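You operate a simulated robot arm through the tools that you are given. There is no shell and no other tool. Be economical: measure what you need, move in short steps, check, and stop when the job is done.

You are at the controls of a simulated two-armed robot. One attempt, no reset.

## Task
Open the lower drawer, take the blue padlock and put it in the inside of the lower drawer, then shut the drawer. Then press the right button two times. Do these in the order given.

The check looks at the end state, three seconds after you hand in, the way a careful person would. Anything else that was tipped, shoved, dropped, spilled or broken makes it a failure.

## Robot
Two 6-joint arms with two-finger grippers on one trunk, on a base that drives. Base frame: it is fixed to the floor where the robot stands at the start and does not move with it; the origin is under the middle of the robot, x ahead of it, y to its left, z up; the surface under the hand at the start is at about z = 820. Readings come in mm, rad, newtons and seconds.
The left shoulder is at the start at [70, 148, 1117], the right one opposite. With the tool pointing down near the work surface each hand reaches from about 700 to 720 mm from the robot's upright axis, wherever it stands, measured 20 degrees to its own side. Places, roughly: blue padlock (5x3x9 cm) [1000, -1800, 700]; inside of the lower drawer [800, -200, 400]; lower drawer [700, -100, 400]; right button [-5900, 400, 700]. Payload 2.45 kg a hand.
The tool frame of a hand sits at the grasp point between the pads (the TCP): z along the fingers, y along the line on which they close. The tips reach 30 mm beyond it. Largest opening 106 mm; the body of the gripper starts 79 mm behind the TCP.
Orientation is that of the tool frame in the base frame, as a unit quaternion [w, x, y, z]. With the fingers straight down and closing along the base's y, the tool's x points along the base's -x, its y along +y and its z along -z.

## Interface
- The arms move only by the tool nudge_tool. It takes "left_moves", "right_moves" or both (then of equal length, played together; a hand with none holds still); each is a list of rows, each an object (a shift or turn left out is 0, a gripper value left out holds the last) with "rot": the turn, a rotation vector about the tool's x, y, z in units of 6 degrees (1.0 is 6 degrees), a list of three; "offset": the shift along the tool's x, y, z in units of 50 mm (1.0 is 50 mm), a list of three; "gripper": the gripper command, from -1 (shut) to 1 (fully open), values between in proportion. In form: [{"rot": [rx, ry, rz], "offset": [dx, dy, dz], "gripper": gripper}, ...]. A call has 1 to 8 rows; each row shifts and turns the commanded pose from where the row before left it, along the tool's axes as they then stand. A call with a number of a shift or a turn outside -1 to 1 is refused whole. A row lasts 0.2 s, in which the tool goes at most 50 mm and 0.15 rad; a call with a longer step from one row to the next is refused whole, and so is a gripper value outside its range. A pose out of reach is approached as far as the arm can. The call stops where the force on the tool passes 40 N (or 10 N more than at its start, if that is more) or the arm is blocked; 0.2 s more then pass. Each finger travels about 72 mm/s and halts on what it meets, pressing with about 34 N; the grip force reading is that of the motor and also rises with nothing between the fingers. The clock runs only during rows and for 0.2 s after the last one: add rows that do not move to give the fingers time. It gives the time, the measured TCP pose, the force on the tool (base axes), the opening and the grip force at its end, in the units of the frame above (readings bear some noise), with the torque about the TCP (base axes, N m) and any sound that the robot's microphone picked up.
- Cameras (640 x 400 px; columns grow to the right, rows downward): "scene" is now at [126.8, -0.8, 1322]; the picture's right is [-0.02, -1.00, 0.00], its down [-0.80, 0.02, -0.60] and it looks along [0.60, -0.01, -0.80] (base axes); focal length 258 px, centre (320, 200). "left" rides on the left gripper at [76, 2, -106] in its tool frame; the picture's right is [-0.02, 1.00, 0.00], its down [-0.78, -0.02, -0.62] and it looks along [-0.62, -0.01, 0.78] (tool axes); focal length 247 px, centre (320, 200). "right" rides on the right gripper at [76, -2, -106] in its tool frame; the picture's right is [0.02, 1.00, 0.00], its down [-0.78, 0.02, -0.62] and it looks along [-0.62, 0.01, 0.78] (tool axes); focal length 247 px, centre (320, 200).
- camera(camera): a new picture of that camera. It takes no simulated time.
- move_column(by): slides the trunk up (or, below 0, down) by that many mm; the arms and the scene camera ride with it, the base frame stays. It gives what a move gives, with no picture.
- steer(legs): drives the robot by 1 to 6 legs, each [ahead, left, turn to the left] in mm, mm and rad, along the robot's own axes; the way and the turn of a leg run together, so that a leg with both is an arc; at most 1500 mm and 3.142 rad a leg. The arms and the cameras ride along, it lands a little off, and it stops where it bumps. It gives what a move gives.
- pan_tilt(pan, tilt): turns the head with the scene camera to pan (to the left, within 1.501 rad either way) and tilt (down, from -0.506 to 1.204), counted from straight ahead of the robot. It gives what a move gives.
- locate(camera, pixels): for up to 12 pixels [column, row] of the newest picture of that camera ("zoom" is the newest enlarged one), the place [x, y, z] in the base frame of the surface seen there, good to about 3 mm. It takes no simulated time.
- inspect(camera, box): a new picture of the part [left, top, right, bottom] of that camera's present view, enlarged. It takes no simulated time.
- hand_in(): hands the job in; it is judged then, once.

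Keep the steps short. Do not move on a guess: measure, check each grasp and each placing, and mend mistakes. In all there are 110 turns and 100 pictures (those below and enlarged ones count). Leave the grippers open and the arms clear of the work at the hand-in unless told otherwise, and finish with a single line.

The tools are called after "Emit:" as a command line: name --argument value ..., lists and objects as JSON in quotes. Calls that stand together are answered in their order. nudge_tool: Moves the arms, as the interface text tells. Its arguments: {"type":"object","properties":{"left_moves":{"type":"array","items":{"type":"object","properties":{"rot":{"type":"array","items":{"type":"number"}},"offset":{"type":"array","items":{"type":"number"}},"gripper":{"type":"number"}}}},"right_moves":{"type":"array","items":{"type":"object","properties":{"rot":{"type":"array","items":{"type":"number"}},"offset":{"type":"array","items":{"type":"number"}},"gripper":{"type":"number"}}}}},"required":[]} The other tools are called the same way: move_column (by) slides the trunk up or down; steer (legs) drives the base; pan_tilt (pan, tilt) turns the head that bears the scene camera; camera (camera) takes a picture; locate (camera, pixels) gives the place of the surface under pixels of a picture; inspect (camera, box) takes an enlarged picture of a part of a camera's view; hand_in () hands the job in.

At the start:

```text
time_s: 0.0
left_tool_pos: [416.4, 297.1, 744.5]
left_orientation: [0.0, 0.0, 1.0, -0.001]
left_wrist_force: [0.1, 0.0, 0.3]
left_torque: [0.01, -0.04, 0.0]
left_finger_gap: 106.0
left_grasp_force: 0.1
right_tool_pos: [602.1, -49.6, 857.3]
right_orientation: [0.002, 0.0, 1.0, 0.0]
right_wrist_force: [-0.1, -0.1, -0.4]
right_torque: [0.04, -0.02, 0.01]
right_finger_gap: 106.3
right_grasp_force: 0.1
trunk travel left (down, up): [-590.0, 350.0]
robot x, y, heading: [-0.2, -0.9, -0.001]
head pan, tilt: [-0.021, 0.923]
```

scene: 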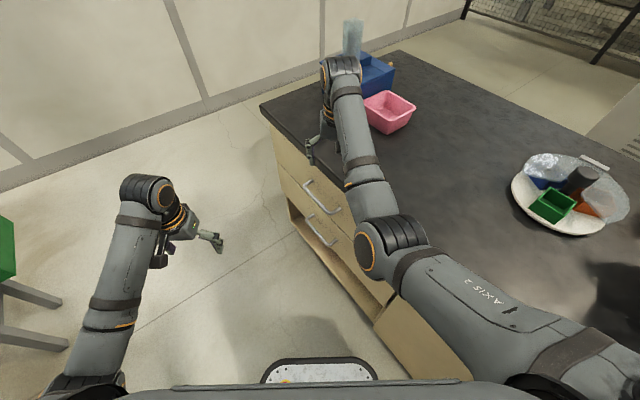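
right: 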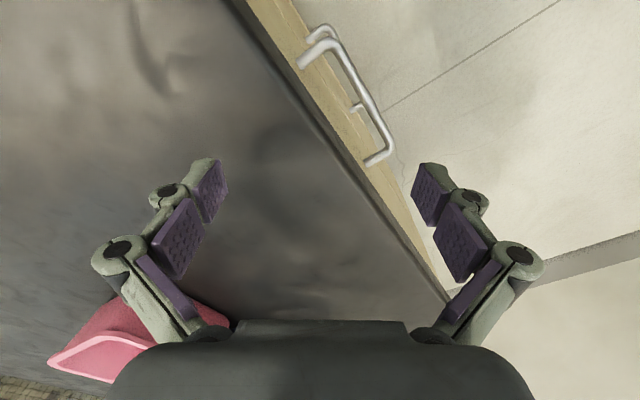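
left: 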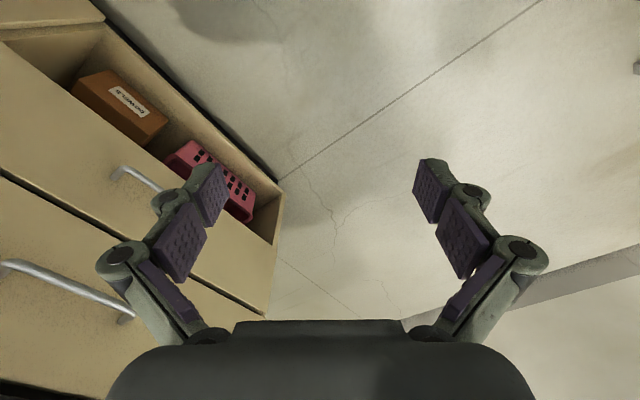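

I'll look at the furniture first: the present view shows the cabinet with two handles, partly hidden by the right arm. I'll locate the handle and drawer points in the pictures I have.

Emit:
locate --camera "scene" --pixels '[[305, 184], [338, 210], [308, 218], [335, 243], [262, 104], [292, 210], [378, 318], [400, 52], [290, 222], [380, 300], [276, 140]]'

Emit:
locate --camera "left" --pixels '[[120, 170], [180, 190], [5, 265], [130, 318], [100, 25], [280, 190], [268, 310], [130, 105], [215, 175], [265, 240], [20, 70]]'

Emit:
inspect --camera "scene" --box '[230, 90, 450, 340]'

```text
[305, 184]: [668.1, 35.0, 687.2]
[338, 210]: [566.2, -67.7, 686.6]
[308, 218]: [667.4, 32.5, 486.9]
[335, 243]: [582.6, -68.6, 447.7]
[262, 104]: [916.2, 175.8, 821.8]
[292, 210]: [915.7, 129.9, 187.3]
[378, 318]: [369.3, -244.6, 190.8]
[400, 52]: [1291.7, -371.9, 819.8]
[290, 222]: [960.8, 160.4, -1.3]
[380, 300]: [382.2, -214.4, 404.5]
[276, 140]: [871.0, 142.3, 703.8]
```

```text
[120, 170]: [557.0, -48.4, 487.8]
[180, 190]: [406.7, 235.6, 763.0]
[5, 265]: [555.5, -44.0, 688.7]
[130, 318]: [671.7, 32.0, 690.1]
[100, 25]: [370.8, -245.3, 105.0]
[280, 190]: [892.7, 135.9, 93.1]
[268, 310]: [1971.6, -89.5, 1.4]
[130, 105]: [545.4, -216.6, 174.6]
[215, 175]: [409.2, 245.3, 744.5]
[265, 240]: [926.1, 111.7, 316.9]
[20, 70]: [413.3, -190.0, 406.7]
```

```text
1.60 times, centred on (340, 215) of scene
```

zoom: 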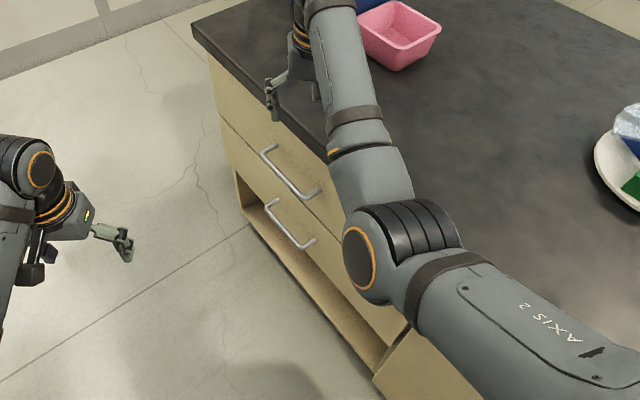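

The lower handle is at about z 487 and the drawer front faces roughly (-0.59, 0.81). Next I'll survey the surroundings by panning the head right, towards the padlock.

Emit:
pan_tilt --pan -1.1 --tilt 0.45

Emit:
camera --camera "scene"

Emit:
pan_tilt --pan 1.3 --tilt 0.45

Emit:
camera --camera "scene"

```text
time_s: 1.3
left_tool_pos: [416.8, 297.0, 746.3]
left_orientation: [0.0, 0.0, 1.0, 0.0]
left_wrist_force: [-0.1, 0.3, 0.8]
left_torque: [-0.01, 0.0, 0.02]
left_finger_gap: 106.0
left_grasp_force: 0.2
right_tool_pos: [602.7, -49.9, 857.7]
right_orientation: [0.001, 0.0, 1.0, 0.0]
right_wrist_force: [0.1, 0.2, 0.1]
right_torque: [-0.02, -0.02, 0.0]
right_finger_gap: 106.2
right_grasp_force: 0.0
trunk travel left (down, up): [-590.0, 350.0]
robot x, y, heading: [1.7, -2.0, 0.0]
head pan, tilt: [-1.1, 0.45]
```

```text
95 pictures are left
```

scene: 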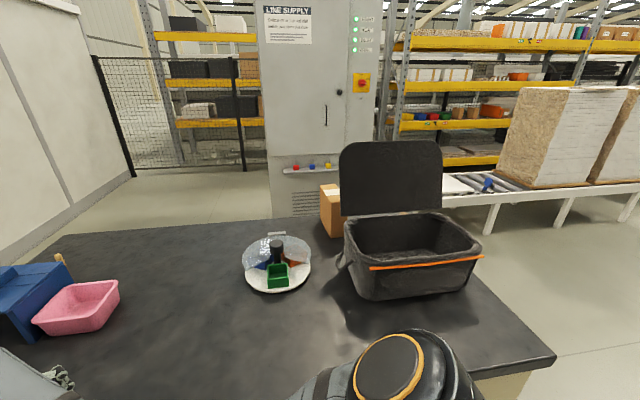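

```text
time_s: 3.5
left_tool_pos: [417.6, 298.7, 745.9]
left_orientation: [0.001, 0.0, 1.0, 0.0]
left_wrist_force: [-0.3, 0.8, 0.7]
left_torque: [0.06, 0.03, 0.0]
left_finger_gap: 105.7
left_grasp_force: 0.0
right_tool_pos: [602.0, -49.9, 858.0]
right_orientation: [0.001, 0.0, 1.0, 0.001]
right_wrist_force: [-0.2, 0.5, 0.7]
right_torque: [-0.01, -0.04, 0.02]
right_finger_gap: 106.0
right_grasp_force: 0.1
trunk travel left (down, up): [-590.0, 350.0]
robot x, y, heading: [2.1, 0.4, -0.003]
head pan, tilt: [1.3, 0.45]
```

```text
94 pictures are left
```

scene: 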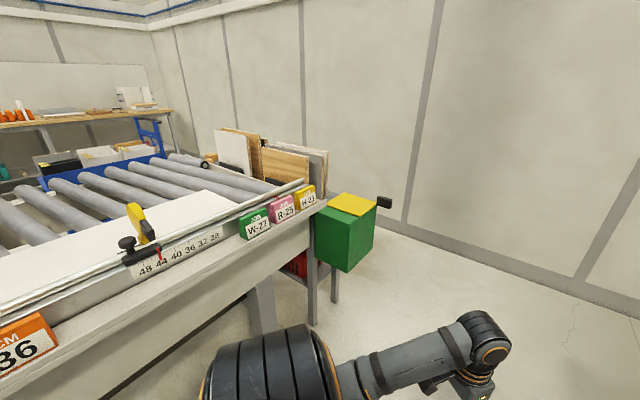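

The grey cabinet has a small shelf with red, blue and yellow padlocks near (312,166). I'll zoom in there and measure it.

Emit:
pan_tilt --pan -1.1 --tilt 0.45

Emit:
inspect --camera "scene" --box '[270, 130, 350, 180]'

Emit:
camera --camera "scene"

Emit:
locate --camera "scene" --pixels '[[296, 168], [312, 166], [328, 165], [285, 171], [336, 168], [272, 160], [345, 160], [553, 357], [230, 222], [500, 235], [560, 225], [330, 190]]'

```text
time_s: 5.7
left_tool_pos: [416.6, 297.9, 744.8]
left_orientation: [-0.001, 0.0, 1.0, 0.0]
left_wrist_force: [-0.1, 0.0, -0.7]
left_torque: [-0.02, -0.02, 0.01]
left_finger_gap: 105.9
left_grasp_force: 0.0
right_tool_pos: [601.9, -50.5, 857.8]
right_orientation: [0.001, 0.001, 1.0, 0.0]
right_wrist_force: [0.2, 0.3, -0.7]
right_torque: [0.0, -0.01, -0.04]
right_finger_gap: 106.0
right_grasp_force: 0.2
trunk travel left (down, up): [-590.0, 350.0]
robot x, y, heading: [1.6, -0.5, 0.002]
head pan, tilt: [-1.1, 0.45]
```

```text
8.00 times, centred on (310, 155) of scene
```

zoom: 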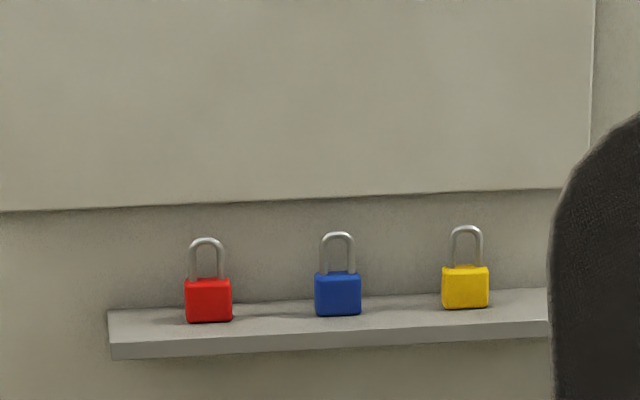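

```text
92 pictures are left
```

scene: 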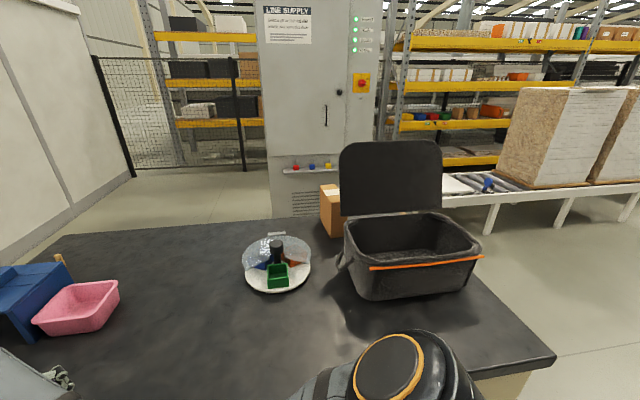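

```text
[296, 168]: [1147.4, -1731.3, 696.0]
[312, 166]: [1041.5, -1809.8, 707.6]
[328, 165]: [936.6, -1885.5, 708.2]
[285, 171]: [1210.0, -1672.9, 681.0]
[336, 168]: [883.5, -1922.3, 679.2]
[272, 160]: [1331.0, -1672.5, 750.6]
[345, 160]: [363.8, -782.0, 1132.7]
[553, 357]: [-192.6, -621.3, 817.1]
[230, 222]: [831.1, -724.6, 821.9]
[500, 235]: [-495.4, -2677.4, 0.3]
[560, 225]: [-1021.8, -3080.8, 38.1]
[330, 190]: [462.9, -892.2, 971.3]
```

The blue padlock is at about [1041,-1810,700], on a shelf facing the far side of the desk, about 1 m beyond it. I'll map the free floor to the left and right before driving.

Emit:
pan_tilt --pan 1.4 --tilt 0.8

Emit:
camera --camera "scene"

Emit:
locate --camera "scene" --pixels '[[270, 160], [100, 240], [350, 160], [300, 230], [180, 250], [40, 300], [620, 250], [560, 180], [320, 350], [230, 200], [400, 250], [310, 110]]'

Emit:
pan_tilt --pan -1.5 --tilt 0.6

Emit:
camera --camera "scene"

Emit:
locate --camera "scene" --pixels '[[100, 200], [300, 200], [500, 200], [600, 120], [300, 120], [400, 300], [550, 300], [200, 150], [450, 130], [620, 200]]'

```text
time_s: 8.0
left_tool_pos: [416.9, 298.0, 744.9]
left_orientation: [0.0, -0.001, 1.0, 0.0]
left_wrist_force: [0.3, -1.3, -0.8]
left_torque: [-0.01, 0.0, 0.01]
left_finger_gap: 105.9
left_grasp_force: 0.1
right_tool_pos: [602.0, -50.2, 857.9]
right_orientation: [0.001, 0.0, 1.0, 0.0]
right_wrist_force: [0.4, 0.2, 0.4]
right_torque: [0.04, 0.02, 0.01]
right_finger_gap: 106.2
right_grasp_force: 0.0
trunk travel left (down, up): [-590.0, 350.0]
robot x, y, heading: [3.2, -0.0, 0.002]
head pan, tilt: [1.4, 0.799]
```

```text
91 pictures are left
```

scene: 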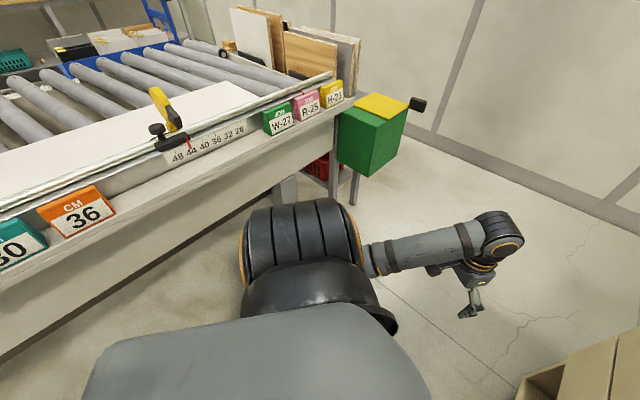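

```text
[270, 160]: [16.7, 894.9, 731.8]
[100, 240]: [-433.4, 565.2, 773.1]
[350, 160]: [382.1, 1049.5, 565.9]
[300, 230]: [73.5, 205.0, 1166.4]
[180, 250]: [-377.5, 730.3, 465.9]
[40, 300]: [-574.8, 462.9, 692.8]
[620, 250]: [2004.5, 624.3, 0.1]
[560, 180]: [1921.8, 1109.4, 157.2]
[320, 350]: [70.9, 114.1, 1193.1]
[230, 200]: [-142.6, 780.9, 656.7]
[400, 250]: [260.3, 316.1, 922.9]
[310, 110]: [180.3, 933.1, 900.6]
```

```text
time_s: 10.5
left_tool_pos: [417.6, 298.8, 745.1]
left_orientation: [0.001, 0.0, 1.0, 0.0]
left_wrist_force: [-0.9, 0.5, -0.6]
left_torque: [-0.02, 0.01, 0.0]
left_finger_gap: 106.0
left_grasp_force: 0.1
right_tool_pos: [602.5, -50.0, 859.4]
right_orientation: [0.001, 0.0, 1.0, -0.001]
right_wrist_force: [-0.2, -1.0, -1.0]
right_torque: [0.0, 0.02, -0.02]
right_finger_gap: 106.2
right_grasp_force: 0.0
trunk travel left (down, up): [-590.0, 350.0]
robot x, y, heading: [0.7, -2.3, 0.004]
head pan, tilt: [-1.499, 0.6]
```

```text
90 pictures are left
```

scene: 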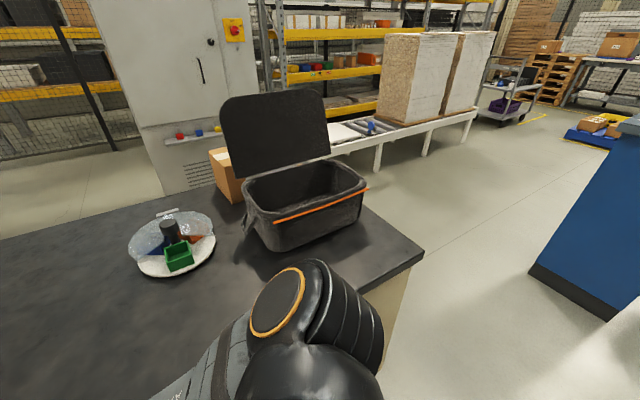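

```text
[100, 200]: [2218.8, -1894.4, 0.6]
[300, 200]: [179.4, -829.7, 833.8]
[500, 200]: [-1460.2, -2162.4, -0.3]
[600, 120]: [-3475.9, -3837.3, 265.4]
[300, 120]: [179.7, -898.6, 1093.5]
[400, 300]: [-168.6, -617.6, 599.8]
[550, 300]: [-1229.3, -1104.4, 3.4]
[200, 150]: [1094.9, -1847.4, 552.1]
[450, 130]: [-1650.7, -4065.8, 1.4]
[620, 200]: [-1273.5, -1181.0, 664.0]
```

The drawer aisle is about 1.1 m wide, with the conveyor table edge at about 700 mm behind. First I'll lift and retract the right arm off the desk. Then I'll drive to stand in front of the lower drawer, facing it, so that the left arm lines up with the handle.

Emit:
nudge_tool --right_moves '[{"offset": [0, 0, -0.9]}, {"offset": [0, 0, -0.9]}, {"offset": [0.9, 0, 0]}, {"offset": [0.9, 0, 0]}, {"offset": [0.9, 0, 0]}, {}]'

Emit:
steer --legs '[[88, 373, 0]]'

```text
time_s: 11.9
left_tool_pos: [416.6, 297.6, 745.1]
left_orientation: [0.0, 0.0, 1.0, -0.001]
left_wrist_force: [0.0, -0.2, 0.0]
left_torque: [-0.01, 0.02, -0.01]
left_finger_gap: 106.1
left_grasp_force: 0.0
right_tool_pos: [613.6, -11.6, 902.6]
right_orientation: [0.0, 0.001, 1.0, 0.0]
right_wrist_force: [0.2, 0.5, 0.4]
right_torque: [0.03, 0.02, 0.01]
right_finger_gap: 106.1
right_grasp_force: 0.0
right hand out of reach, approached as far as the arm can: row 1, 2, 3, 4, 5
trunk travel left (down, up): [-590.0, 350.0]
robot x, y, heading: [0.2, -0.5, 0.0]
head pan, tilt: [-1.499, 0.6]
```

```text
time_s: 14.3
left_tool_pos: [505.6, 668.3, 745.7]
left_orientation: [0.0, 0.001, 1.0, 0.0]
left_wrist_force: [-0.7, 0.5, -0.7]
left_torque: [-0.01, -0.01, -0.03]
left_finger_gap: 106.2
left_grasp_force: 0.1
right_tool_pos: [703.9, 359.2, 901.8]
right_orientation: [0.001, 0.001, 1.0, 0.0]
right_wrist_force: [0.0, 0.8, 0.5]
right_torque: [0.01, -0.01, -0.01]
right_finger_gap: 106.0
right_grasp_force: 0.0
trunk travel left (down, up): [-590.0, 350.0]
robot x, y, heading: [90.2, 369.9, 0.002]
head pan, tilt: [-1.499, 0.6]
```

The right hand could not retract fully, but it is clear of the desk. Now I'll turn to face the drawer.

Emit:
steer --legs '[[0, 0, -0.941]]'

Emit:
pan_tilt --pan 0.2 --tilt 0.9

Emit:
camera --camera "scene"

```text
time_s: 17.2
left_tool_pos: [572.2, 204.5, 746.1]
left_orientation: [0.001, 0.459, 0.888, 0.0]
left_wrist_force: [0.0, 0.5, -0.4]
left_torque: [-0.02, -0.01, -0.02]
left_finger_gap: 106.2
left_grasp_force: 0.0
right_tool_pos: [432.8, -137.9, 901.7]
right_orientation: [0.001, 0.461, 0.887, 0.0]
right_wrist_force: [-0.5, -0.2, -0.4]
right_torque: [-0.02, -0.02, 0.01]
right_finger_gap: 106.2
right_grasp_force: 0.1
trunk travel left (down, up): [-590.0, 350.0]
robot x, y, heading: [90.9, 370.0, -0.956]
head pan, tilt: [-1.499, 0.6]
```

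```text
time_s: 18.9
left_tool_pos: [573.4, 202.3, 745.3]
left_orientation: [0.0, 0.459, 0.888, 0.0]
left_wrist_force: [0.1, 0.3, 0.3]
left_torque: [-0.04, -0.05, -0.01]
left_finger_gap: 106.0
left_grasp_force: 0.0
right_tool_pos: [434.3, -137.2, 901.9]
right_orientation: [0.0, 0.46, 0.888, -0.001]
right_wrist_force: [-0.6, 0.6, -0.1]
right_torque: [-0.01, 0.0, -0.01]
right_finger_gap: 106.0
right_grasp_force: 0.1
trunk travel left (down, up): [-590.0, 350.0]
robot x, y, heading: [88.1, 373.6, -0.957]
head pan, tilt: [0.201, 0.901]
```

```text
89 pictures are left
```

scene: 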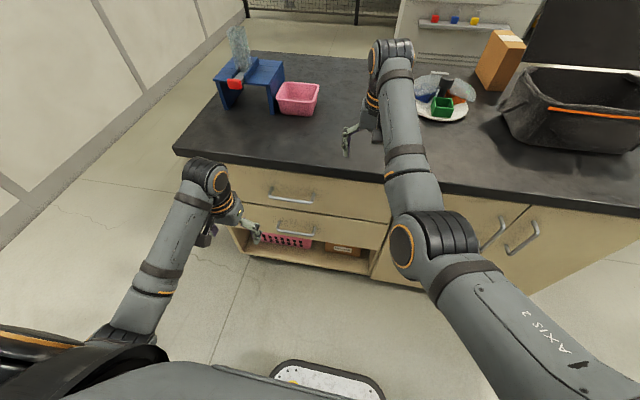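

Good view. I'll measure the lower handle and the cabinet front exactly.

Emit:
inspect --camera "scene" --box '[220, 170, 380, 270]'

```text
4.00 times, centred on (300, 220) of scene
```

zoom: 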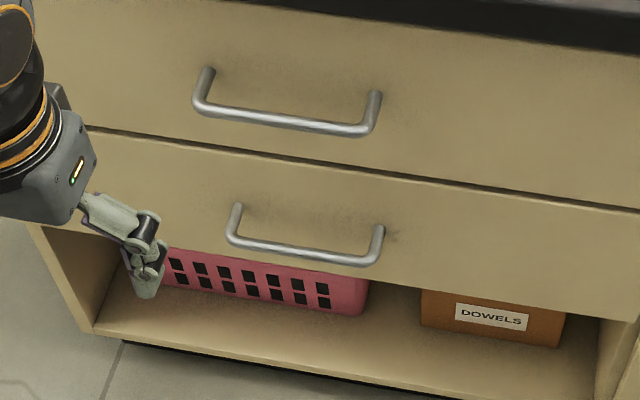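

Emit:
locate --camera "zoom" --pixels '[[235, 238], [305, 252], [370, 261], [236, 207], [380, 230], [400, 200], [200, 170], [400, 180], [420, 285], [620, 313], [300, 120]]'

Emit:
locate --camera "scene" --pixels '[[455, 20], [295, 365], [380, 395], [277, 373], [230, 80], [300, 100], [445, 105], [570, 100]]'

```text
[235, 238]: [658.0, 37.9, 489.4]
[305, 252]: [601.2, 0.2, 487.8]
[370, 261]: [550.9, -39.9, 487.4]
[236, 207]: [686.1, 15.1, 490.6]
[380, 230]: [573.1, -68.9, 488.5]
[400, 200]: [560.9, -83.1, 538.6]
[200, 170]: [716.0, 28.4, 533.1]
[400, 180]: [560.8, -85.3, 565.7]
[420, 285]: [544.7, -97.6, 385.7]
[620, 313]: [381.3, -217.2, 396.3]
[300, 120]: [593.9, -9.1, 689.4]
```

```text
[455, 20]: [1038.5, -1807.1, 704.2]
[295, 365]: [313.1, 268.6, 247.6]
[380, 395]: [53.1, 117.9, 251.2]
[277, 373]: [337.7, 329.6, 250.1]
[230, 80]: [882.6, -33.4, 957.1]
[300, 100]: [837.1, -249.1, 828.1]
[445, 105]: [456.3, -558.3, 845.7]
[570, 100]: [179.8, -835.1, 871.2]
```

The handle bar is centred at about (605,-1,488) and the front faces (-0.592, 0.806). I'll back up slightly and square the heading, then move the right hand out to its side so it can't meet the opening drawer.

Emit:
steer --legs '[[-60, 0, 0.02]]'

Emit:
nudge_tool --right_moves '[{"offset": [0.3, -0.8, 0.4]}, {"offset": [0.3, -0.8, 0.4]}, {"offset": [0.3, -0.8, 0.4]}, {"offset": [0.3, -0.8, 0.4]}, {"offset": [0.3, -0.8, 0.4]}, {"offset": [0.3, -0.8, 0.4]}, {"offset": [0.3, -0.8, 0.4]}, {}]'

```text
time_s: 19.9
left_tool_pos: [542.2, 260.1, 745.6]
left_orientation: [0.001, 0.45, 0.893, 0.0]
left_wrist_force: [-0.5, -1.3, 0.6]
left_torque: [0.0, -0.03, 0.01]
left_finger_gap: 106.0
left_grasp_force: 0.1
right_tool_pos: [409.7, -81.1, 902.9]
right_orientation: [0.0, 0.452, 0.892, 0.0]
right_wrist_force: [-0.4, -0.5, 0.9]
right_torque: [-0.04, -0.01, 0.03]
right_finger_gap: 105.8
right_grasp_force: 0.0
trunk travel left (down, up): [-590.0, 350.0]
robot x, y, heading: [53.1, 418.1, -0.936]
head pan, tilt: [0.201, 0.901]
```

```text
time_s: 21.7
left_tool_pos: [542.5, 259.7, 746.3]
left_orientation: [0.0, 0.45, 0.893, 0.0]
left_wrist_force: [-0.2, -0.3, -0.6]
left_torque: [0.0, -0.02, 0.01]
left_finger_gap: 105.9
left_grasp_force: 0.1
right_tool_pos: [146.1, -182.7, 740.3]
right_orientation: [0.0, 0.452, 0.892, 0.0]
right_wrist_force: [0.3, -0.3, 1.0]
right_torque: [0.0, 0.0, -0.01]
right_finger_gap: 105.9
right_grasp_force: 0.0
right hand out of reach, approached as far as the arm can: row 1, 2, 3, 4
trunk travel left (down, up): [-590.0, 350.0]
robot x, y, heading: [54.7, 417.8, -0.932]
head pan, tilt: [0.201, 0.901]
```

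The right hand is now to the side. I'll pull it back a bit more, then lower the trunk by 400 mm.

Emit:
nudge_tool --right_moves '[{"offset": [0.9, -0.4, 0]}, {"offset": [0.9, -0.4, 0]}, {"offset": [0.4, -0.4, 0]}, {}]'

Emit:
move_column --by -350

```text
time_s: 22.7
left_tool_pos: [542.9, 259.9, 743.7]
left_orientation: [0.0, 0.452, 0.892, 0.0]
left_wrist_force: [0.4, 0.6, -0.2]
left_torque: [0.01, 0.03, 0.0]
left_finger_gap: 106.2
left_grasp_force: 0.1
right_tool_pos: [33.1, -128.1, 740.0]
right_orientation: [0.001, 0.452, 0.892, 0.0]
right_wrist_force: [0.1, 0.5, -0.2]
right_torque: [-0.01, 0.03, 0.0]
right_finger_gap: 106.0
right_grasp_force: 0.0
trunk travel left (down, up): [-590.0, 350.0]
robot x, y, heading: [55.3, 417.5, -0.942]
head pan, tilt: [0.201, 0.901]
```

```text
time_s: 26.1
left_tool_pos: [542.1, 260.3, 395.4]
left_orientation: [0.0, 0.451, 0.892, 0.0]
left_wrist_force: [0.0, -0.5, 0.4]
left_torque: [0.01, 0.01, 0.0]
left_finger_gap: 106.1
left_grasp_force: 0.0
right_tool_pos: [32.7, -128.7, 391.0]
right_orientation: [0.001, 0.452, 0.892, 0.0]
right_wrist_force: [0.1, -0.4, 0.5]
right_torque: [-0.02, -0.02, -0.01]
right_finger_gap: 105.8
right_grasp_force: 0.1
trunk travel left (down, up): [-240.0, 700.0]
robot x, y, heading: [55.9, 416.8, -0.935]
head pan, tilt: [0.201, 0.901]
```

The trunk is down with the shoulder at about z 767. I'll move the left hand in front of the handle, then turn it to point at the drawer with the fingers closing vertically.

Emit:
nudge_tool --left_moves '[{"offset": [-0.62, -0.52, -0.47]}, {"offset": [-0.62, -0.52, -0.47]}, {"offset": [-0.62, -0.52, -0.47]}, {"offset": [-0.62, -0.52, -0.47]}, {}]'

Emit:
nudge_tool --left_moves '[{"rot": [-0.7217, -0.7217, 0.7217]}, {"rot": [-0.7217, -0.7217, 0.7217]}, {"rot": [-0.7217, -0.7217, 0.7217]}, {"rot": [-0.7217, -0.7217, 0.7217]}, {"rot": [-0.7217, -0.7217, 0.7217]}, {"rot": [-0.7217, -0.7217, 0.7217]}, {"rot": [-0.7217, -0.7217, 0.7217]}, {"rot": [-0.7217, -0.7217, 0.7217]}]'

```text
time_s: 27.3
left_tool_pos: [561.5, 98.1, 425.1]
left_orientation: [0.0, 0.451, 0.893, 0.0]
left_wrist_force: [0.0, -0.1, 0.0]
left_torque: [0.01, 0.0, -0.01]
left_finger_gap: 106.1
left_grasp_force: 0.1
left hand out of reach, approached as far as the arm can: row 1, 2, 3, 4
right_tool_pos: [32.4, -129.2, 389.9]
right_orientation: [0.0, 0.451, 0.893, -0.001]
right_wrist_force: [0.3, -0.7, 0.6]
right_torque: [0.0, 0.02, -0.02]
right_finger_gap: 105.9
right_grasp_force: 0.0
trunk travel left (down, up): [-240.0, 700.0]
robot x, y, heading: [55.0, 420.0, -0.936]
head pan, tilt: [0.201, 0.901]
```

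```text
time_s: 29.2
left_tool_pos: [602.8, 122.8, 431.9]
left_orientation: [0.403, 0.652, 0.615, 0.188]
left_wrist_force: [-0.2, -0.7, 1.0]
left_torque: [-0.02, 0.02, -0.02]
left_finger_gap: 106.2
left_grasp_force: 0.0
right_tool_pos: [32.7, -128.4, 390.3]
right_orientation: [0.002, 0.452, 0.892, -0.001]
right_wrist_force: [0.5, -0.3, 0.0]
right_torque: [0.04, 0.03, 0.0]
right_finger_gap: 105.8
right_grasp_force: 0.0
trunk travel left (down, up): [-240.0, 700.0]
robot x, y, heading: [53.4, 418.4, -0.931]
head pan, tilt: [0.201, 0.901]
stopped in row 8 (left hand): the arm was blocked; the commanded pose is now the measured one
```

The arm was blocked in the last row. I'll look before going on.

Emit:
camera --camera "scene"

Emit:
camera --camera "left"

```text
87 pictures are left
```

scene: 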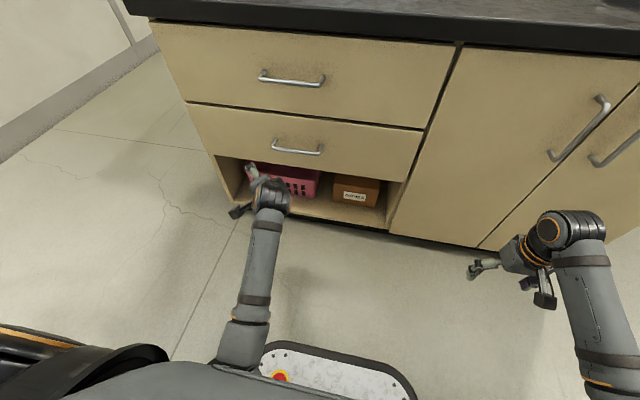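

```text
86 pictures are left
```

left: 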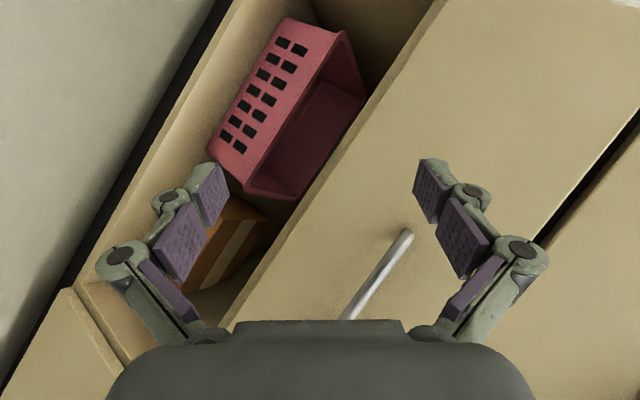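

Emit:
locate --camera "scene" --pixels '[[240, 345], [250, 320], [262, 240], [270, 200], [300, 352], [80, 350], [240, 210], [250, 165]]'

```text
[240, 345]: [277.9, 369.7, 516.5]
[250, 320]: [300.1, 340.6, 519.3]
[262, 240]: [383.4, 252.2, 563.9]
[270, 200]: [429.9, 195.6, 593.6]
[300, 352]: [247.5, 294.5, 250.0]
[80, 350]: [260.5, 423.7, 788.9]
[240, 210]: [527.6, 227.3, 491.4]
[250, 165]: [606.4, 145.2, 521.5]
```

The elbow is well above the base plate. I'll retry a few rotation rows to see whether the block was temporary.

Emit:
nudge_tool --left_moves '[{"rot": [-0.6, -0.6, 0.6], "offset": [0, 0, -0.5]}, {"rot": [-0.6, -0.6, 0.6]}, {"rot": [-0.6, -0.6, 0.6]}, {"rot": [-0.6, -0.6, 0.6]}]'

```text
time_s: 30.2
left_tool_pos: [582.1, 130.4, 446.0]
left_orientation: [0.527, 0.687, 0.447, 0.227]
left_wrist_force: [-0.5, 0.5, 0.6]
left_torque: [-0.01, 0.0, 0.0]
left_finger_gap: 105.9
left_grasp_force: 0.0
right_tool_pos: [33.4, -129.1, 390.7]
right_orientation: [0.001, 0.452, 0.892, -0.001]
right_wrist_force: [0.0, 0.0, -0.4]
right_torque: [0.01, -0.01, 0.06]
right_finger_gap: 106.3
right_grasp_force: 0.1
trunk travel left (down, up): [-240.0, 700.0]
robot x, y, heading: [55.4, 420.5, -0.937]
head pan, tilt: [0.201, 0.901]
```

The rotation continues. I'll finish it to the exact target: pointing into the drawer, closing vertically.

Emit:
nudge_tool --left_moves '[{"rot": [-0.6, -0.715, 0.433]}, {"rot": [-0.6, -0.715, 0.433]}, {"rot": [-0.6, -0.715, 0.433]}, {"rot": [-0.6, -0.715, 0.433]}, {"rot": [-0.6, -0.715, 0.433]}, {}]'

```text
time_s: 31.6
left_tool_pos: [583.6, 129.4, 449.8]
left_orientation: [0.665, 0.672, 0.235, 0.225]
left_wrist_force: [0.0, -0.1, 0.3]
left_torque: [-0.05, -0.01, 0.03]
left_finger_gap: 105.9
left_grasp_force: 0.0
right_tool_pos: [32.6, -128.7, 390.9]
right_orientation: [0.001, 0.452, 0.892, 0.0]
right_wrist_force: [-0.4, 0.7, 0.3]
right_torque: [0.03, -0.01, 0.02]
right_finger_gap: 106.0
right_grasp_force: 0.1
trunk travel left (down, up): [-240.0, 700.0]
robot x, y, heading: [55.2, 421.2, -0.938]
head pan, tilt: [0.201, 0.901]
```

Orientation is good. I'll align with the bar sideways by -60 mm and up by 38 mm while staying short of it, then look.

Emit:
nudge_tool --left_moves '[{"offset": [-0.6, 0.38, 0]}, {"offset": [-0.6, 0.38, 0]}, {"offset": [0, 0, 0.5]}, {}]'

Emit:
camera --camera "left"

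```text
time_s: 32.6
left_tool_pos: [566.2, 86.3, 473.9]
left_orientation: [0.672, 0.671, 0.221, 0.22]
left_wrist_force: [-0.5, -0.1, 0.1]
left_torque: [-0.02, -0.01, -0.02]
left_finger_gap: 106.0
left_grasp_force: 0.1
left hand out of reach, approached as far as the arm can: row 1, 2
right_tool_pos: [32.3, -128.6, 390.8]
right_orientation: [0.001, 0.452, 0.892, 0.0]
right_wrist_force: [-0.1, 0.2, -0.7]
right_torque: [0.0, 0.01, 0.03]
right_finger_gap: 106.4
right_grasp_force: 0.0
trunk travel left (down, up): [-240.0, 700.0]
robot x, y, heading: [56.8, 419.9, -0.936]
head pan, tilt: [0.201, 0.901]
```

```text
85 pictures are left
```

left: 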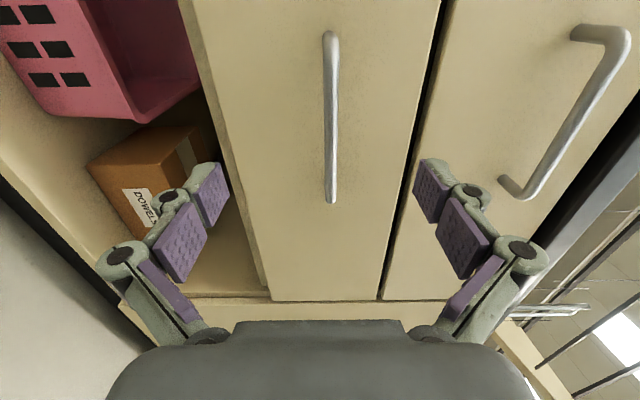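

The bar is nearly centred, about 14 mm high and 20 mm to one side. I'll advance with the fingers open around it and check.

Emit:
nudge_tool --left_moves '[{"offset": [-0.15, 0.1, 0.6]}, {"offset": [-0.15, 0.1, 0.6]}, {"offset": [-0.1, 0.08, 0.5]}, {}]'

Emit:
camera --camera "left"

```text
time_s: 33.6
left_tool_pos: [598.9, 5.2, 487.0]
left_orientation: [0.673, 0.671, 0.219, 0.221]
left_wrist_force: [0.7, 0.0, -0.2]
left_torque: [-0.01, 0.02, 0.0]
left_finger_gap: 106.0
left_grasp_force: 0.1
right_tool_pos: [33.5, -129.1, 388.6]
right_orientation: [0.001, 0.452, 0.892, -0.001]
right_wrist_force: [0.1, -0.4, -0.1]
right_torque: [-0.03, 0.0, -0.02]
right_finger_gap: 105.8
right_grasp_force: 0.1
trunk travel left (down, up): [-240.0, 700.0]
robot x, y, heading: [53.9, 416.6, -0.936]
head pan, tilt: [0.201, 0.901]
```

```text
84 pictures are left
```

left: 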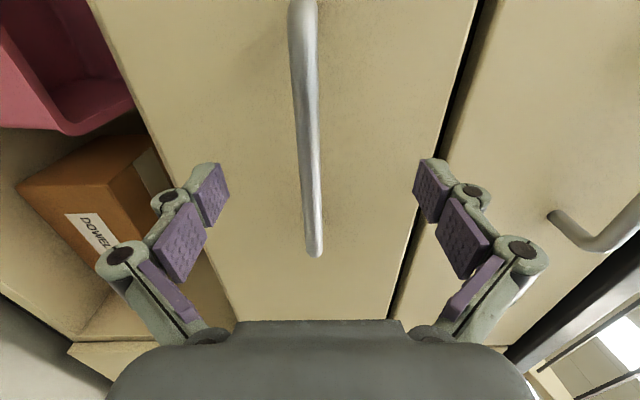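

The bar is between the pads with the TCP at the bar. I'll close the gripper.

Emit:
nudge_tool --left_moves '[{"gripper": -1}, {"gripper": -1}, {"gripper": -1}, {"gripper": -1}, {"gripper": -1}]'

```text
time_s: 34.8
left_tool_pos: [599.5, 4.7, 483.4]
left_orientation: [0.669, 0.675, 0.221, 0.219]
left_wrist_force: [-2.8, -1.6, -17.2]
left_torque: [0.16, 0.11, -0.05]
left_finger_gap: 10.8
left_grasp_force: 37.3
right_tool_pos: [32.6, -129.8, 389.5]
right_orientation: [-0.001, 0.452, 0.892, 0.0]
right_wrist_force: [-0.3, -0.1, 0.7]
right_torque: [-0.02, 0.01, 0.01]
right_finger_gap: 105.8
right_grasp_force: 0.1
trunk travel left (down, up): [-240.0, 700.0]
robot x, y, heading: [58.0, 420.7, -0.934]
head pan, tilt: [0.201, 0.901]
```

The bar is gripped with a gap of 10.8 mm. I'll ease down a few mm to relieve the vertical force, then pull with the arm along the drawer's axis.

Emit:
nudge_tool --left_moves '[{"offset": [0, -0.08, 0], "gripper": -1}, {"offset": [0, 0, -0.4], "gripper": -1}, {"offset": [0, 0, -0.4], "gripper": -1}, {"gripper": -1}]'

Emit:
camera --camera "left"

```text
time_s: 35.8
left_tool_pos: [575.2, 37.0, 483.5]
left_orientation: [0.672, 0.672, 0.22, 0.221]
left_wrist_force: [7.4, 5.2, -13.4]
left_torque: [0.08, 0.08, 0.22]
left_finger_gap: 10.5
left_grasp_force: 38.0
right_tool_pos: [33.3, -129.5, 390.2]
right_orientation: [0.0, 0.451, 0.893, -0.002]
right_wrist_force: [0.2, -0.5, 0.1]
right_torque: [0.03, -0.03, -0.02]
right_finger_gap: 105.7
right_grasp_force: 0.1
trunk travel left (down, up): [-240.0, 700.0]
robot x, y, heading: [57.7, 419.0, -0.933]
head pan, tilt: [0.201, 0.901]
```

```text
83 pictures are left
```

left: 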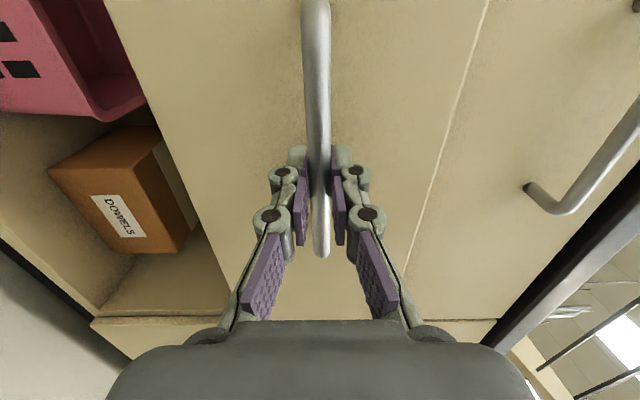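

The drawer is opening freely. I'll pull another 40 mm with the arm, then back the base up 110 mm.

Emit:
nudge_tool --left_moves '[{"offset": [0, -0.04, -0.4], "gripper": -1}, {"gripper": -1}]'

Emit:
steer --legs '[[-110, 0, 0]]'

Emit:
camera --camera "scene"

```text
time_s: 36.4
left_tool_pos: [563.6, 53.2, 483.4]
left_orientation: [0.674, 0.67, 0.22, 0.221]
left_wrist_force: [16.9, 10.5, -1.9]
left_torque: [0.03, 0.0, 0.42]
left_finger_gap: 10.5
left_grasp_force: 37.8
right_tool_pos: [32.7, -128.4, 390.8]
right_orientation: [0.001, 0.451, 0.893, -0.002]
right_wrist_force: [0.1, -0.3, -0.8]
right_torque: [0.0, -0.02, 0.0]
right_finger_gap: 106.1
right_grasp_force: 0.1
trunk travel left (down, up): [-240.0, 700.0]
robot x, y, heading: [50.6, 424.8, -0.933]
head pan, tilt: [0.201, 0.901]
```

```text
time_s: 37.6
left_tool_pos: [498.9, 141.9, 482.1]
left_orientation: [0.674, 0.67, 0.22, 0.221]
left_wrist_force: [24.9, 19.0, 8.3]
left_torque: [-0.06, -0.07, 0.22]
left_finger_gap: 10.6
left_grasp_force: 37.3
right_tool_pos: [-32.2, -40.4, 392.1]
right_orientation: [0.001, 0.452, 0.892, -0.002]
right_wrist_force: [0.8, -0.2, 0.5]
right_torque: [-0.01, 0.03, -0.03]
right_finger_gap: 106.1
right_grasp_force: 0.1
trunk travel left (down, up): [-240.0, 700.0]
robot x, y, heading: [-12.2, 508.1, -0.934]
head pan, tilt: [0.201, 0.901]
```

```text
82 pictures are left
```

scene: 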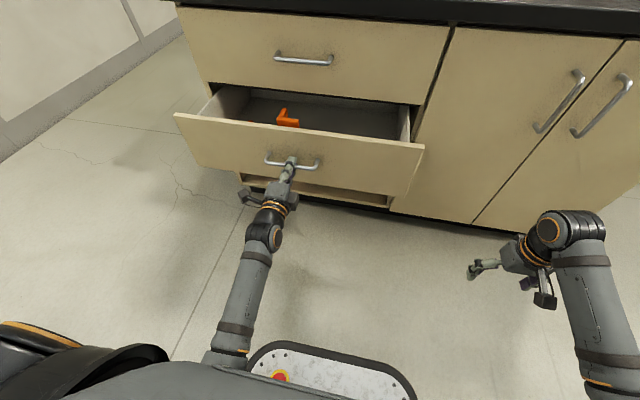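

The drawer is open about 170 mm and holds an orange item. I'll measure the interior.

Emit:
inspect --camera "scene" --box '[160, 50, 448, 230]'

Emit:
locate --camera "scene" --pixels '[[178, 115], [422, 148], [300, 132], [340, 120], [380, 120], [395, 133], [250, 108], [290, 120], [280, 110], [330, 130], [240, 115], [370, 135]]'

```text
2.22 times, centred on (304, 140) of scene
```

zoom: 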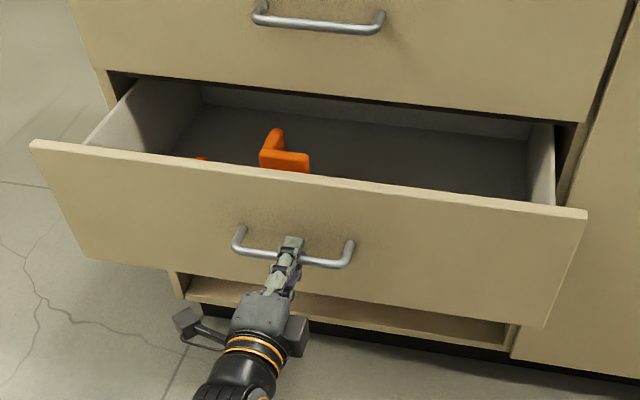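

```text
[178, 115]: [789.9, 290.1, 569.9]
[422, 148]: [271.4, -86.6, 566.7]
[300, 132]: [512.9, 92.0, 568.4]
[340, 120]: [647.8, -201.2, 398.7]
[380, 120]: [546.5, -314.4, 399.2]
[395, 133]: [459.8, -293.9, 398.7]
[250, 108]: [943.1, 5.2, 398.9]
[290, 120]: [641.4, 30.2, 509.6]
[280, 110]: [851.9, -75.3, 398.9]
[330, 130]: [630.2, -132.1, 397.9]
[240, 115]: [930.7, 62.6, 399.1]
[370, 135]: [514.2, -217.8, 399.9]
```

The drawer floor is at z 399, spanning about t=197–780 mm, with the orange item near the middle-left. I'll relieve the side force and open it some 60 mm more for clearance.

Emit:
nudge_tool --left_moves '[{"offset": [0.15, 0, -0.3], "gripper": -1}, {"offset": [0.1, 0, -0.3], "gripper": -1}, {"gripper": -1}]'

Emit:
steer --legs '[[-30, 0, 0]]'

```text
time_s: 38.4
left_tool_pos: [488.7, 170.5, 484.2]
left_orientation: [0.672, 0.671, 0.219, 0.223]
left_wrist_force: [-24.7, -20.3, 0.8]
left_torque: [-0.09, 0.1, -0.3]
left_finger_gap: 10.8
left_grasp_force: 38.2
right_tool_pos: [-34.4, -41.7, 389.1]
right_orientation: [0.001, 0.452, 0.892, 0.001]
right_wrist_force: [-1.0, -0.1, 0.2]
right_torque: [-0.01, 0.02, 0.0]
right_finger_gap: 106.2
right_grasp_force: 0.0
trunk travel left (down, up): [-240.0, 700.0]
robot x, y, heading: [-12.0, 505.6, -0.939]
head pan, tilt: [0.201, 0.901]
```

```text
time_s: 39.2
left_tool_pos: [471.6, 195.3, 483.7]
left_orientation: [0.673, 0.671, 0.218, 0.221]
left_wrist_force: [-23.1, -15.3, 1.2]
left_torque: [-0.05, 0.12, -0.49]
left_finger_gap: 10.7
left_grasp_force: 38.2
right_tool_pos: [-50.3, -16.6, 389.6]
right_orientation: [0.002, 0.451, 0.892, 0.0]
right_wrist_force: [0.3, 0.3, -0.5]
right_torque: [0.0, -0.01, 0.02]
right_finger_gap: 105.9
right_grasp_force: 0.1
trunk travel left (down, up): [-240.0, 700.0]
robot x, y, heading: [-24.9, 535.3, -0.939]
head pan, tilt: [0.201, 0.901]
```

The drawer is open by about 231 mm. I'll release the handle and retract the hand.

Emit:
nudge_tool --left_moves '[{"gripper": 1}, {"gripper": 1}, {"gripper": 1}, {"gripper": 1}, {"offset": [0, 0, -0.5]}, {"offset": [0, 0, -0.5]}, {}]'

Emit:
camera --camera "scene"

```text
time_s: 40.8
left_tool_pos: [442.0, 236.1, 482.1]
left_orientation: [0.673, 0.671, 0.219, 0.222]
left_wrist_force: [-0.4, -0.4, 0.1]
left_torque: [0.01, 0.03, 0.02]
left_finger_gap: 106.1
left_grasp_force: 0.1
right_tool_pos: [-50.2, -15.9, 390.8]
right_orientation: [0.001, 0.451, 0.893, 0.0]
right_wrist_force: [-0.4, 0.0, 0.0]
right_torque: [-0.02, -0.02, 0.01]
right_finger_gap: 105.9
right_grasp_force: 0.0
trunk travel left (down, up): [-240.0, 700.0]
robot x, y, heading: [-25.7, 533.2, -0.935]
head pan, tilt: [0.201, 0.901]
```

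```text
80 pictures are left
```

scene: 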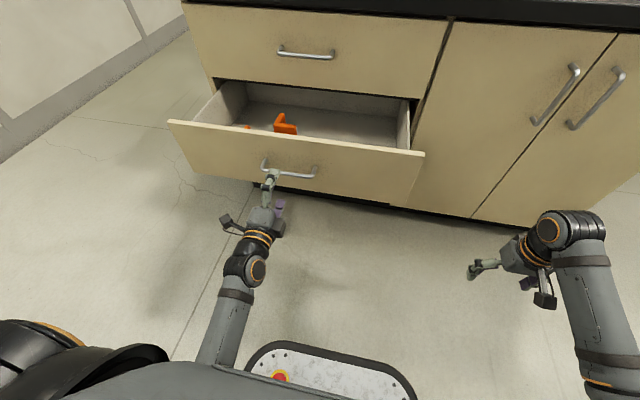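

The hand is clear of the bar. Before driving right along the aisle, I'll look that way.

Emit:
pan_tilt --pan -1.45 --tilt 0.45

Emit:
camera --camera "scene"

```text
time_s: 42.5
left_tool_pos: [443.8, 235.7, 481.8]
left_orientation: [0.673, 0.671, 0.219, 0.221]
left_wrist_force: [-0.4, 0.0, -0.6]
left_torque: [0.0, 0.01, 0.02]
left_finger_gap: 105.9
left_grasp_force: 0.0
right_tool_pos: [-50.8, -17.3, 389.3]
right_orientation: [0.0, 0.451, 0.892, -0.001]
right_wrist_force: [0.1, 1.0, -0.3]
right_torque: [-0.02, -0.02, -0.01]
right_finger_gap: 106.1
right_grasp_force: 0.0
trunk travel left (down, up): [-240.0, 700.0]
robot x, y, heading: [-30.3, 529.1, -0.942]
head pan, tilt: [-1.45, 0.45]
```

```text
79 pictures are left
```

scene: 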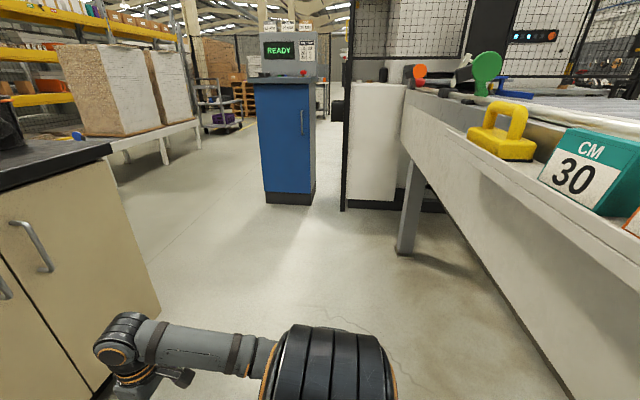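

Emit:
locate --camera "scene" --pixels '[[267, 203], [310, 203], [343, 210], [400, 250], [110, 145], [160, 300], [125, 160], [165, 165], [200, 130], [100, 200], [200, 250], [255, 150]]'

```text
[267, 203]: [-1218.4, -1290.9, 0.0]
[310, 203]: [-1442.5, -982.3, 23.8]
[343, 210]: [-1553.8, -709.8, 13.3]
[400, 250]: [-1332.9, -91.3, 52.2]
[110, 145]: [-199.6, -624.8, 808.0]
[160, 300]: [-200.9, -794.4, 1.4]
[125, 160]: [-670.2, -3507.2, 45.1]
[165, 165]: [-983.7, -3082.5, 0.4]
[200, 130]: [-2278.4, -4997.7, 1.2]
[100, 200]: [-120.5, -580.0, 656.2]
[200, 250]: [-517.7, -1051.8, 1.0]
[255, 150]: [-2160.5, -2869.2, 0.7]
```

The path is clear: the blue cabinet stands at about 1750 mm to the right and the desk ends at about 520 mm to the right. I'll drive right 1250 mm, then ahead in two legs past the desk end.

Emit:
steer --legs '[[0, -1270, 0]]'

Emit:
pan_tilt --pan 0.2 --tilt 0.55

Emit:
camera --camera "scene"

```text
time_s: 49.0
left_tool_pos: [-571.1, -527.1, 482.4]
left_orientation: [0.669, 0.668, 0.23, 0.232]
left_wrist_force: [0.5, 0.0, -0.3]
left_torque: [0.02, 0.02, 0.01]
left_finger_gap: 105.9
left_grasp_force: 0.0
right_tool_pos: [-1056.6, -793.8, 390.1]
right_orientation: [0.001, 0.438, 0.899, -0.001]
right_wrist_force: [0.1, 0.2, -0.4]
right_torque: [0.0, -0.01, 0.01]
right_finger_gap: 106.0
right_grasp_force: 0.1
trunk travel left (down, up): [-240.0, 700.0]
robot x, y, heading: [-1049.1, -243.9, -0.905]
head pan, tilt: [-1.45, 0.45]
```

```text
time_s: 50.7
left_tool_pos: [-571.5, -525.5, 481.4]
left_orientation: [0.67, 0.667, 0.23, 0.231]
left_wrist_force: [-0.1, -0.3, -0.1]
left_torque: [0.0, 0.01, 0.0]
left_finger_gap: 106.1
left_grasp_force: 0.1
right_tool_pos: [-1056.0, -794.4, 390.3]
right_orientation: [0.001, 0.438, 0.899, 0.0]
right_wrist_force: [-0.1, 0.3, 0.3]
right_torque: [0.05, 0.0, 0.01]
right_finger_gap: 105.7
right_grasp_force: 0.0
trunk travel left (down, up): [-240.0, 700.0]
robot x, y, heading: [-1050.9, -247.5, -0.907]
head pan, tilt: [0.201, 0.55]
```

```text
78 pictures are left
```

scene: 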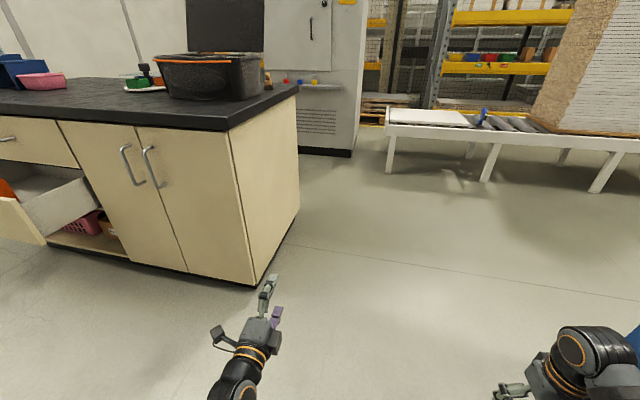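

Clear view of the way. I'll measure the conveyor end and the cabinet base.

Emit:
locate --camera "scene" --pixels '[[388, 170], [392, 125], [350, 155], [300, 150], [300, 85], [342, 87], [287, 81], [301, 81], [314, 81], [258, 283], [298, 210], [485, 180]]'

```text
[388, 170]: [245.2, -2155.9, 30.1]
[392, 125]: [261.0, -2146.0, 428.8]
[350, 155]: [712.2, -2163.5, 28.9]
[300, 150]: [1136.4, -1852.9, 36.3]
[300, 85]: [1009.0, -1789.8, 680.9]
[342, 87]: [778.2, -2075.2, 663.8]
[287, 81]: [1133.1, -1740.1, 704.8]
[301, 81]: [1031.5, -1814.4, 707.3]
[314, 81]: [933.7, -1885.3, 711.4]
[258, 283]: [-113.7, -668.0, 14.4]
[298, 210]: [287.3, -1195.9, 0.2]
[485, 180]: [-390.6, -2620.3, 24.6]
```

The shelf's front edge is 125 mm out from the cabinet face, and the conveyor end is well to the right. I'll raise the trunk back and turn the left hand to point straight down again here, in free space.

Emit:
move_column --by 350

Emit:
nudge_tool --left_moves '[{"rot": [0.72, 0.72, -0.72]}, {"rot": [0.72, 0.72, -0.72]}, {"rot": [0.72, 0.72, -0.72]}, {"rot": [0.72, 0.72, -0.72]}, {"rot": [0.72, 0.72, -0.72]}, {"rot": [0.72, 0.72, -0.72]}, {"rot": [0.72, 0.72, -0.72]}, {"rot": [0.72, 0.72, -0.72]}]'

Emit:
nudge_tool --left_moves '[{"rot": [0.72, 0.72, -0.72]}, {"rot": [0.72, 0.72, -0.72]}, {"rot": [0.72, 0.72, -0.72]}, {"rot": [0.72, 0.72, -0.72]}, {"rot": [0.72, 0.72, -0.72]}, {"rot": [0.72, 0.72, -0.72]}, {"rot": [0.72, 0.72, -0.72]}, {"rot": [0.72, 0.72, -0.72]}]'

```text
time_s: 54.1
left_tool_pos: [-571.2, -527.1, 831.5]
left_orientation: [0.67, 0.667, 0.23, 0.231]
left_wrist_force: [-0.1, 0.1, -0.3]
left_torque: [0.0, -0.02, 0.02]
left_finger_gap: 106.2
left_grasp_force: 0.1
right_tool_pos: [-1056.9, -792.4, 740.0]
right_orientation: [0.001, 0.438, 0.899, 0.0]
right_wrist_force: [0.1, 0.3, -0.1]
right_torque: [0.03, -0.01, 0.03]
right_finger_gap: 106.0
right_grasp_force: 0.0
trunk travel left (down, up): [-590.0, 350.0]
robot x, y, heading: [-1050.2, -247.8, -0.907]
head pan, tilt: [0.201, 0.55]
```

```text
time_s: 54.9
left_tool_pos: [-558.4, -512.4, 827.3]
left_orientation: [0.578, 0.712, 0.31, 0.25]
left_wrist_force: [-0.5, 0.0, 0.2]
left_torque: [-0.04, 0.0, 0.02]
left_finger_gap: 105.9
left_grasp_force: 0.0
left hand out of reach, approached as far as the arm can: row 4
right_tool_pos: [-1056.1, -794.1, 739.8]
right_orientation: [0.0, 0.439, 0.899, 0.0]
right_wrist_force: [-0.2, -0.7, 0.0]
right_torque: [0.01, -0.04, -0.02]
right_finger_gap: 105.7
right_grasp_force: 0.0
trunk travel left (down, up): [-590.0, 350.0]
robot x, y, heading: [-1046.6, -247.5, -0.905]
head pan, tilt: [0.201, 0.55]
stopped in row 4 (left hand): the arm was blocked; the commanded pose is now the measured one
```

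```text
time_s: 55.5
left_tool_pos: [-539.9, -494.8, 824.0]
left_orientation: [0.515, 0.735, 0.332, 0.29]
left_wrist_force: [-0.9, -0.4, -0.4]
left_torque: [0.0, 0.01, -0.03]
left_finger_gap: 105.9
left_grasp_force: 0.1
right_tool_pos: [-1056.1, -792.9, 740.2]
right_orientation: [0.001, 0.438, 0.899, 0.0]
right_wrist_force: [0.7, 0.4, -1.0]
right_torque: [0.01, 0.01, -0.04]
right_finger_gap: 105.8
right_grasp_force: 0.1
trunk travel left (down, up): [-590.0, 350.0]
robot x, y, heading: [-1047.8, -246.8, -0.907]
head pan, tilt: [0.201, 0.55]
stopped in row 2 (left hand): the arm was blocked; the commanded pose is now the measured one
```

The arm is too folded here to turn. I'll extend it forward 120 mm first, then continue the turn.

Emit:
nudge_tool --left_moves '[{"offset": [-0.22, 0, 0.82]}, {"offset": [-0.22, 0, 0.82]}, {"offset": [-0.22, 0, 0.82]}, {"rot": [0.72, 0.72, -0.72]}, {"rot": [0.72, 0.72, -0.72]}, {"rot": [0.72, 0.72, -0.72]}, {"rot": [0.72, 0.72, -0.72]}, {"rot": [0.72, 0.72, -0.72]}]'

Emit:
nudge_tool --left_moves '[{"rot": [0.72, 0.72, -0.72]}, {"rot": [0.72, 0.72, -0.72]}, {"rot": [0.72, 0.72, -0.72]}, {"rot": [0.72, 0.72, -0.72]}, {}]'

```text
time_s: 57.3
left_tool_pos: [-453.4, -576.3, 778.5]
left_orientation: [0.339, 0.675, 0.596, 0.273]
left_wrist_force: [0.1, 0.1, 0.3]
left_torque: [0.03, 0.0, 0.02]
left_finger_gap: 106.1
left_grasp_force: 0.1
right_tool_pos: [-1056.6, -795.0, 739.8]
right_orientation: [0.001, 0.438, 0.899, 0.0]
right_wrist_force: [-0.5, -0.1, 0.3]
right_torque: [0.03, 0.0, 0.02]
right_finger_gap: 105.9
right_grasp_force: 0.0
trunk travel left (down, up): [-590.0, 350.0]
robot x, y, heading: [-1048.6, -243.6, -0.906]
head pan, tilt: [0.201, 0.55]
```

```text
time_s: 58.5
left_tool_pos: [-466.4, -591.9, 784.2]
left_orientation: [0.179, 0.577, 0.77, 0.204]
left_wrist_force: [0.1, 0.2, 0.3]
left_torque: [-0.03, 0.01, -0.03]
left_finger_gap: 106.0
left_grasp_force: 0.1
right_tool_pos: [-1055.5, -792.3, 740.2]
right_orientation: [0.001, 0.438, 0.899, -0.001]
right_wrist_force: [-0.2, 0.1, -0.1]
right_torque: [0.01, 0.0, 0.0]
right_finger_gap: 106.0
right_grasp_force: 0.0
trunk travel left (down, up): [-590.0, 350.0]
robot x, y, heading: [-1048.0, -242.9, -0.908]
head pan, tilt: [0.201, 0.55]
```

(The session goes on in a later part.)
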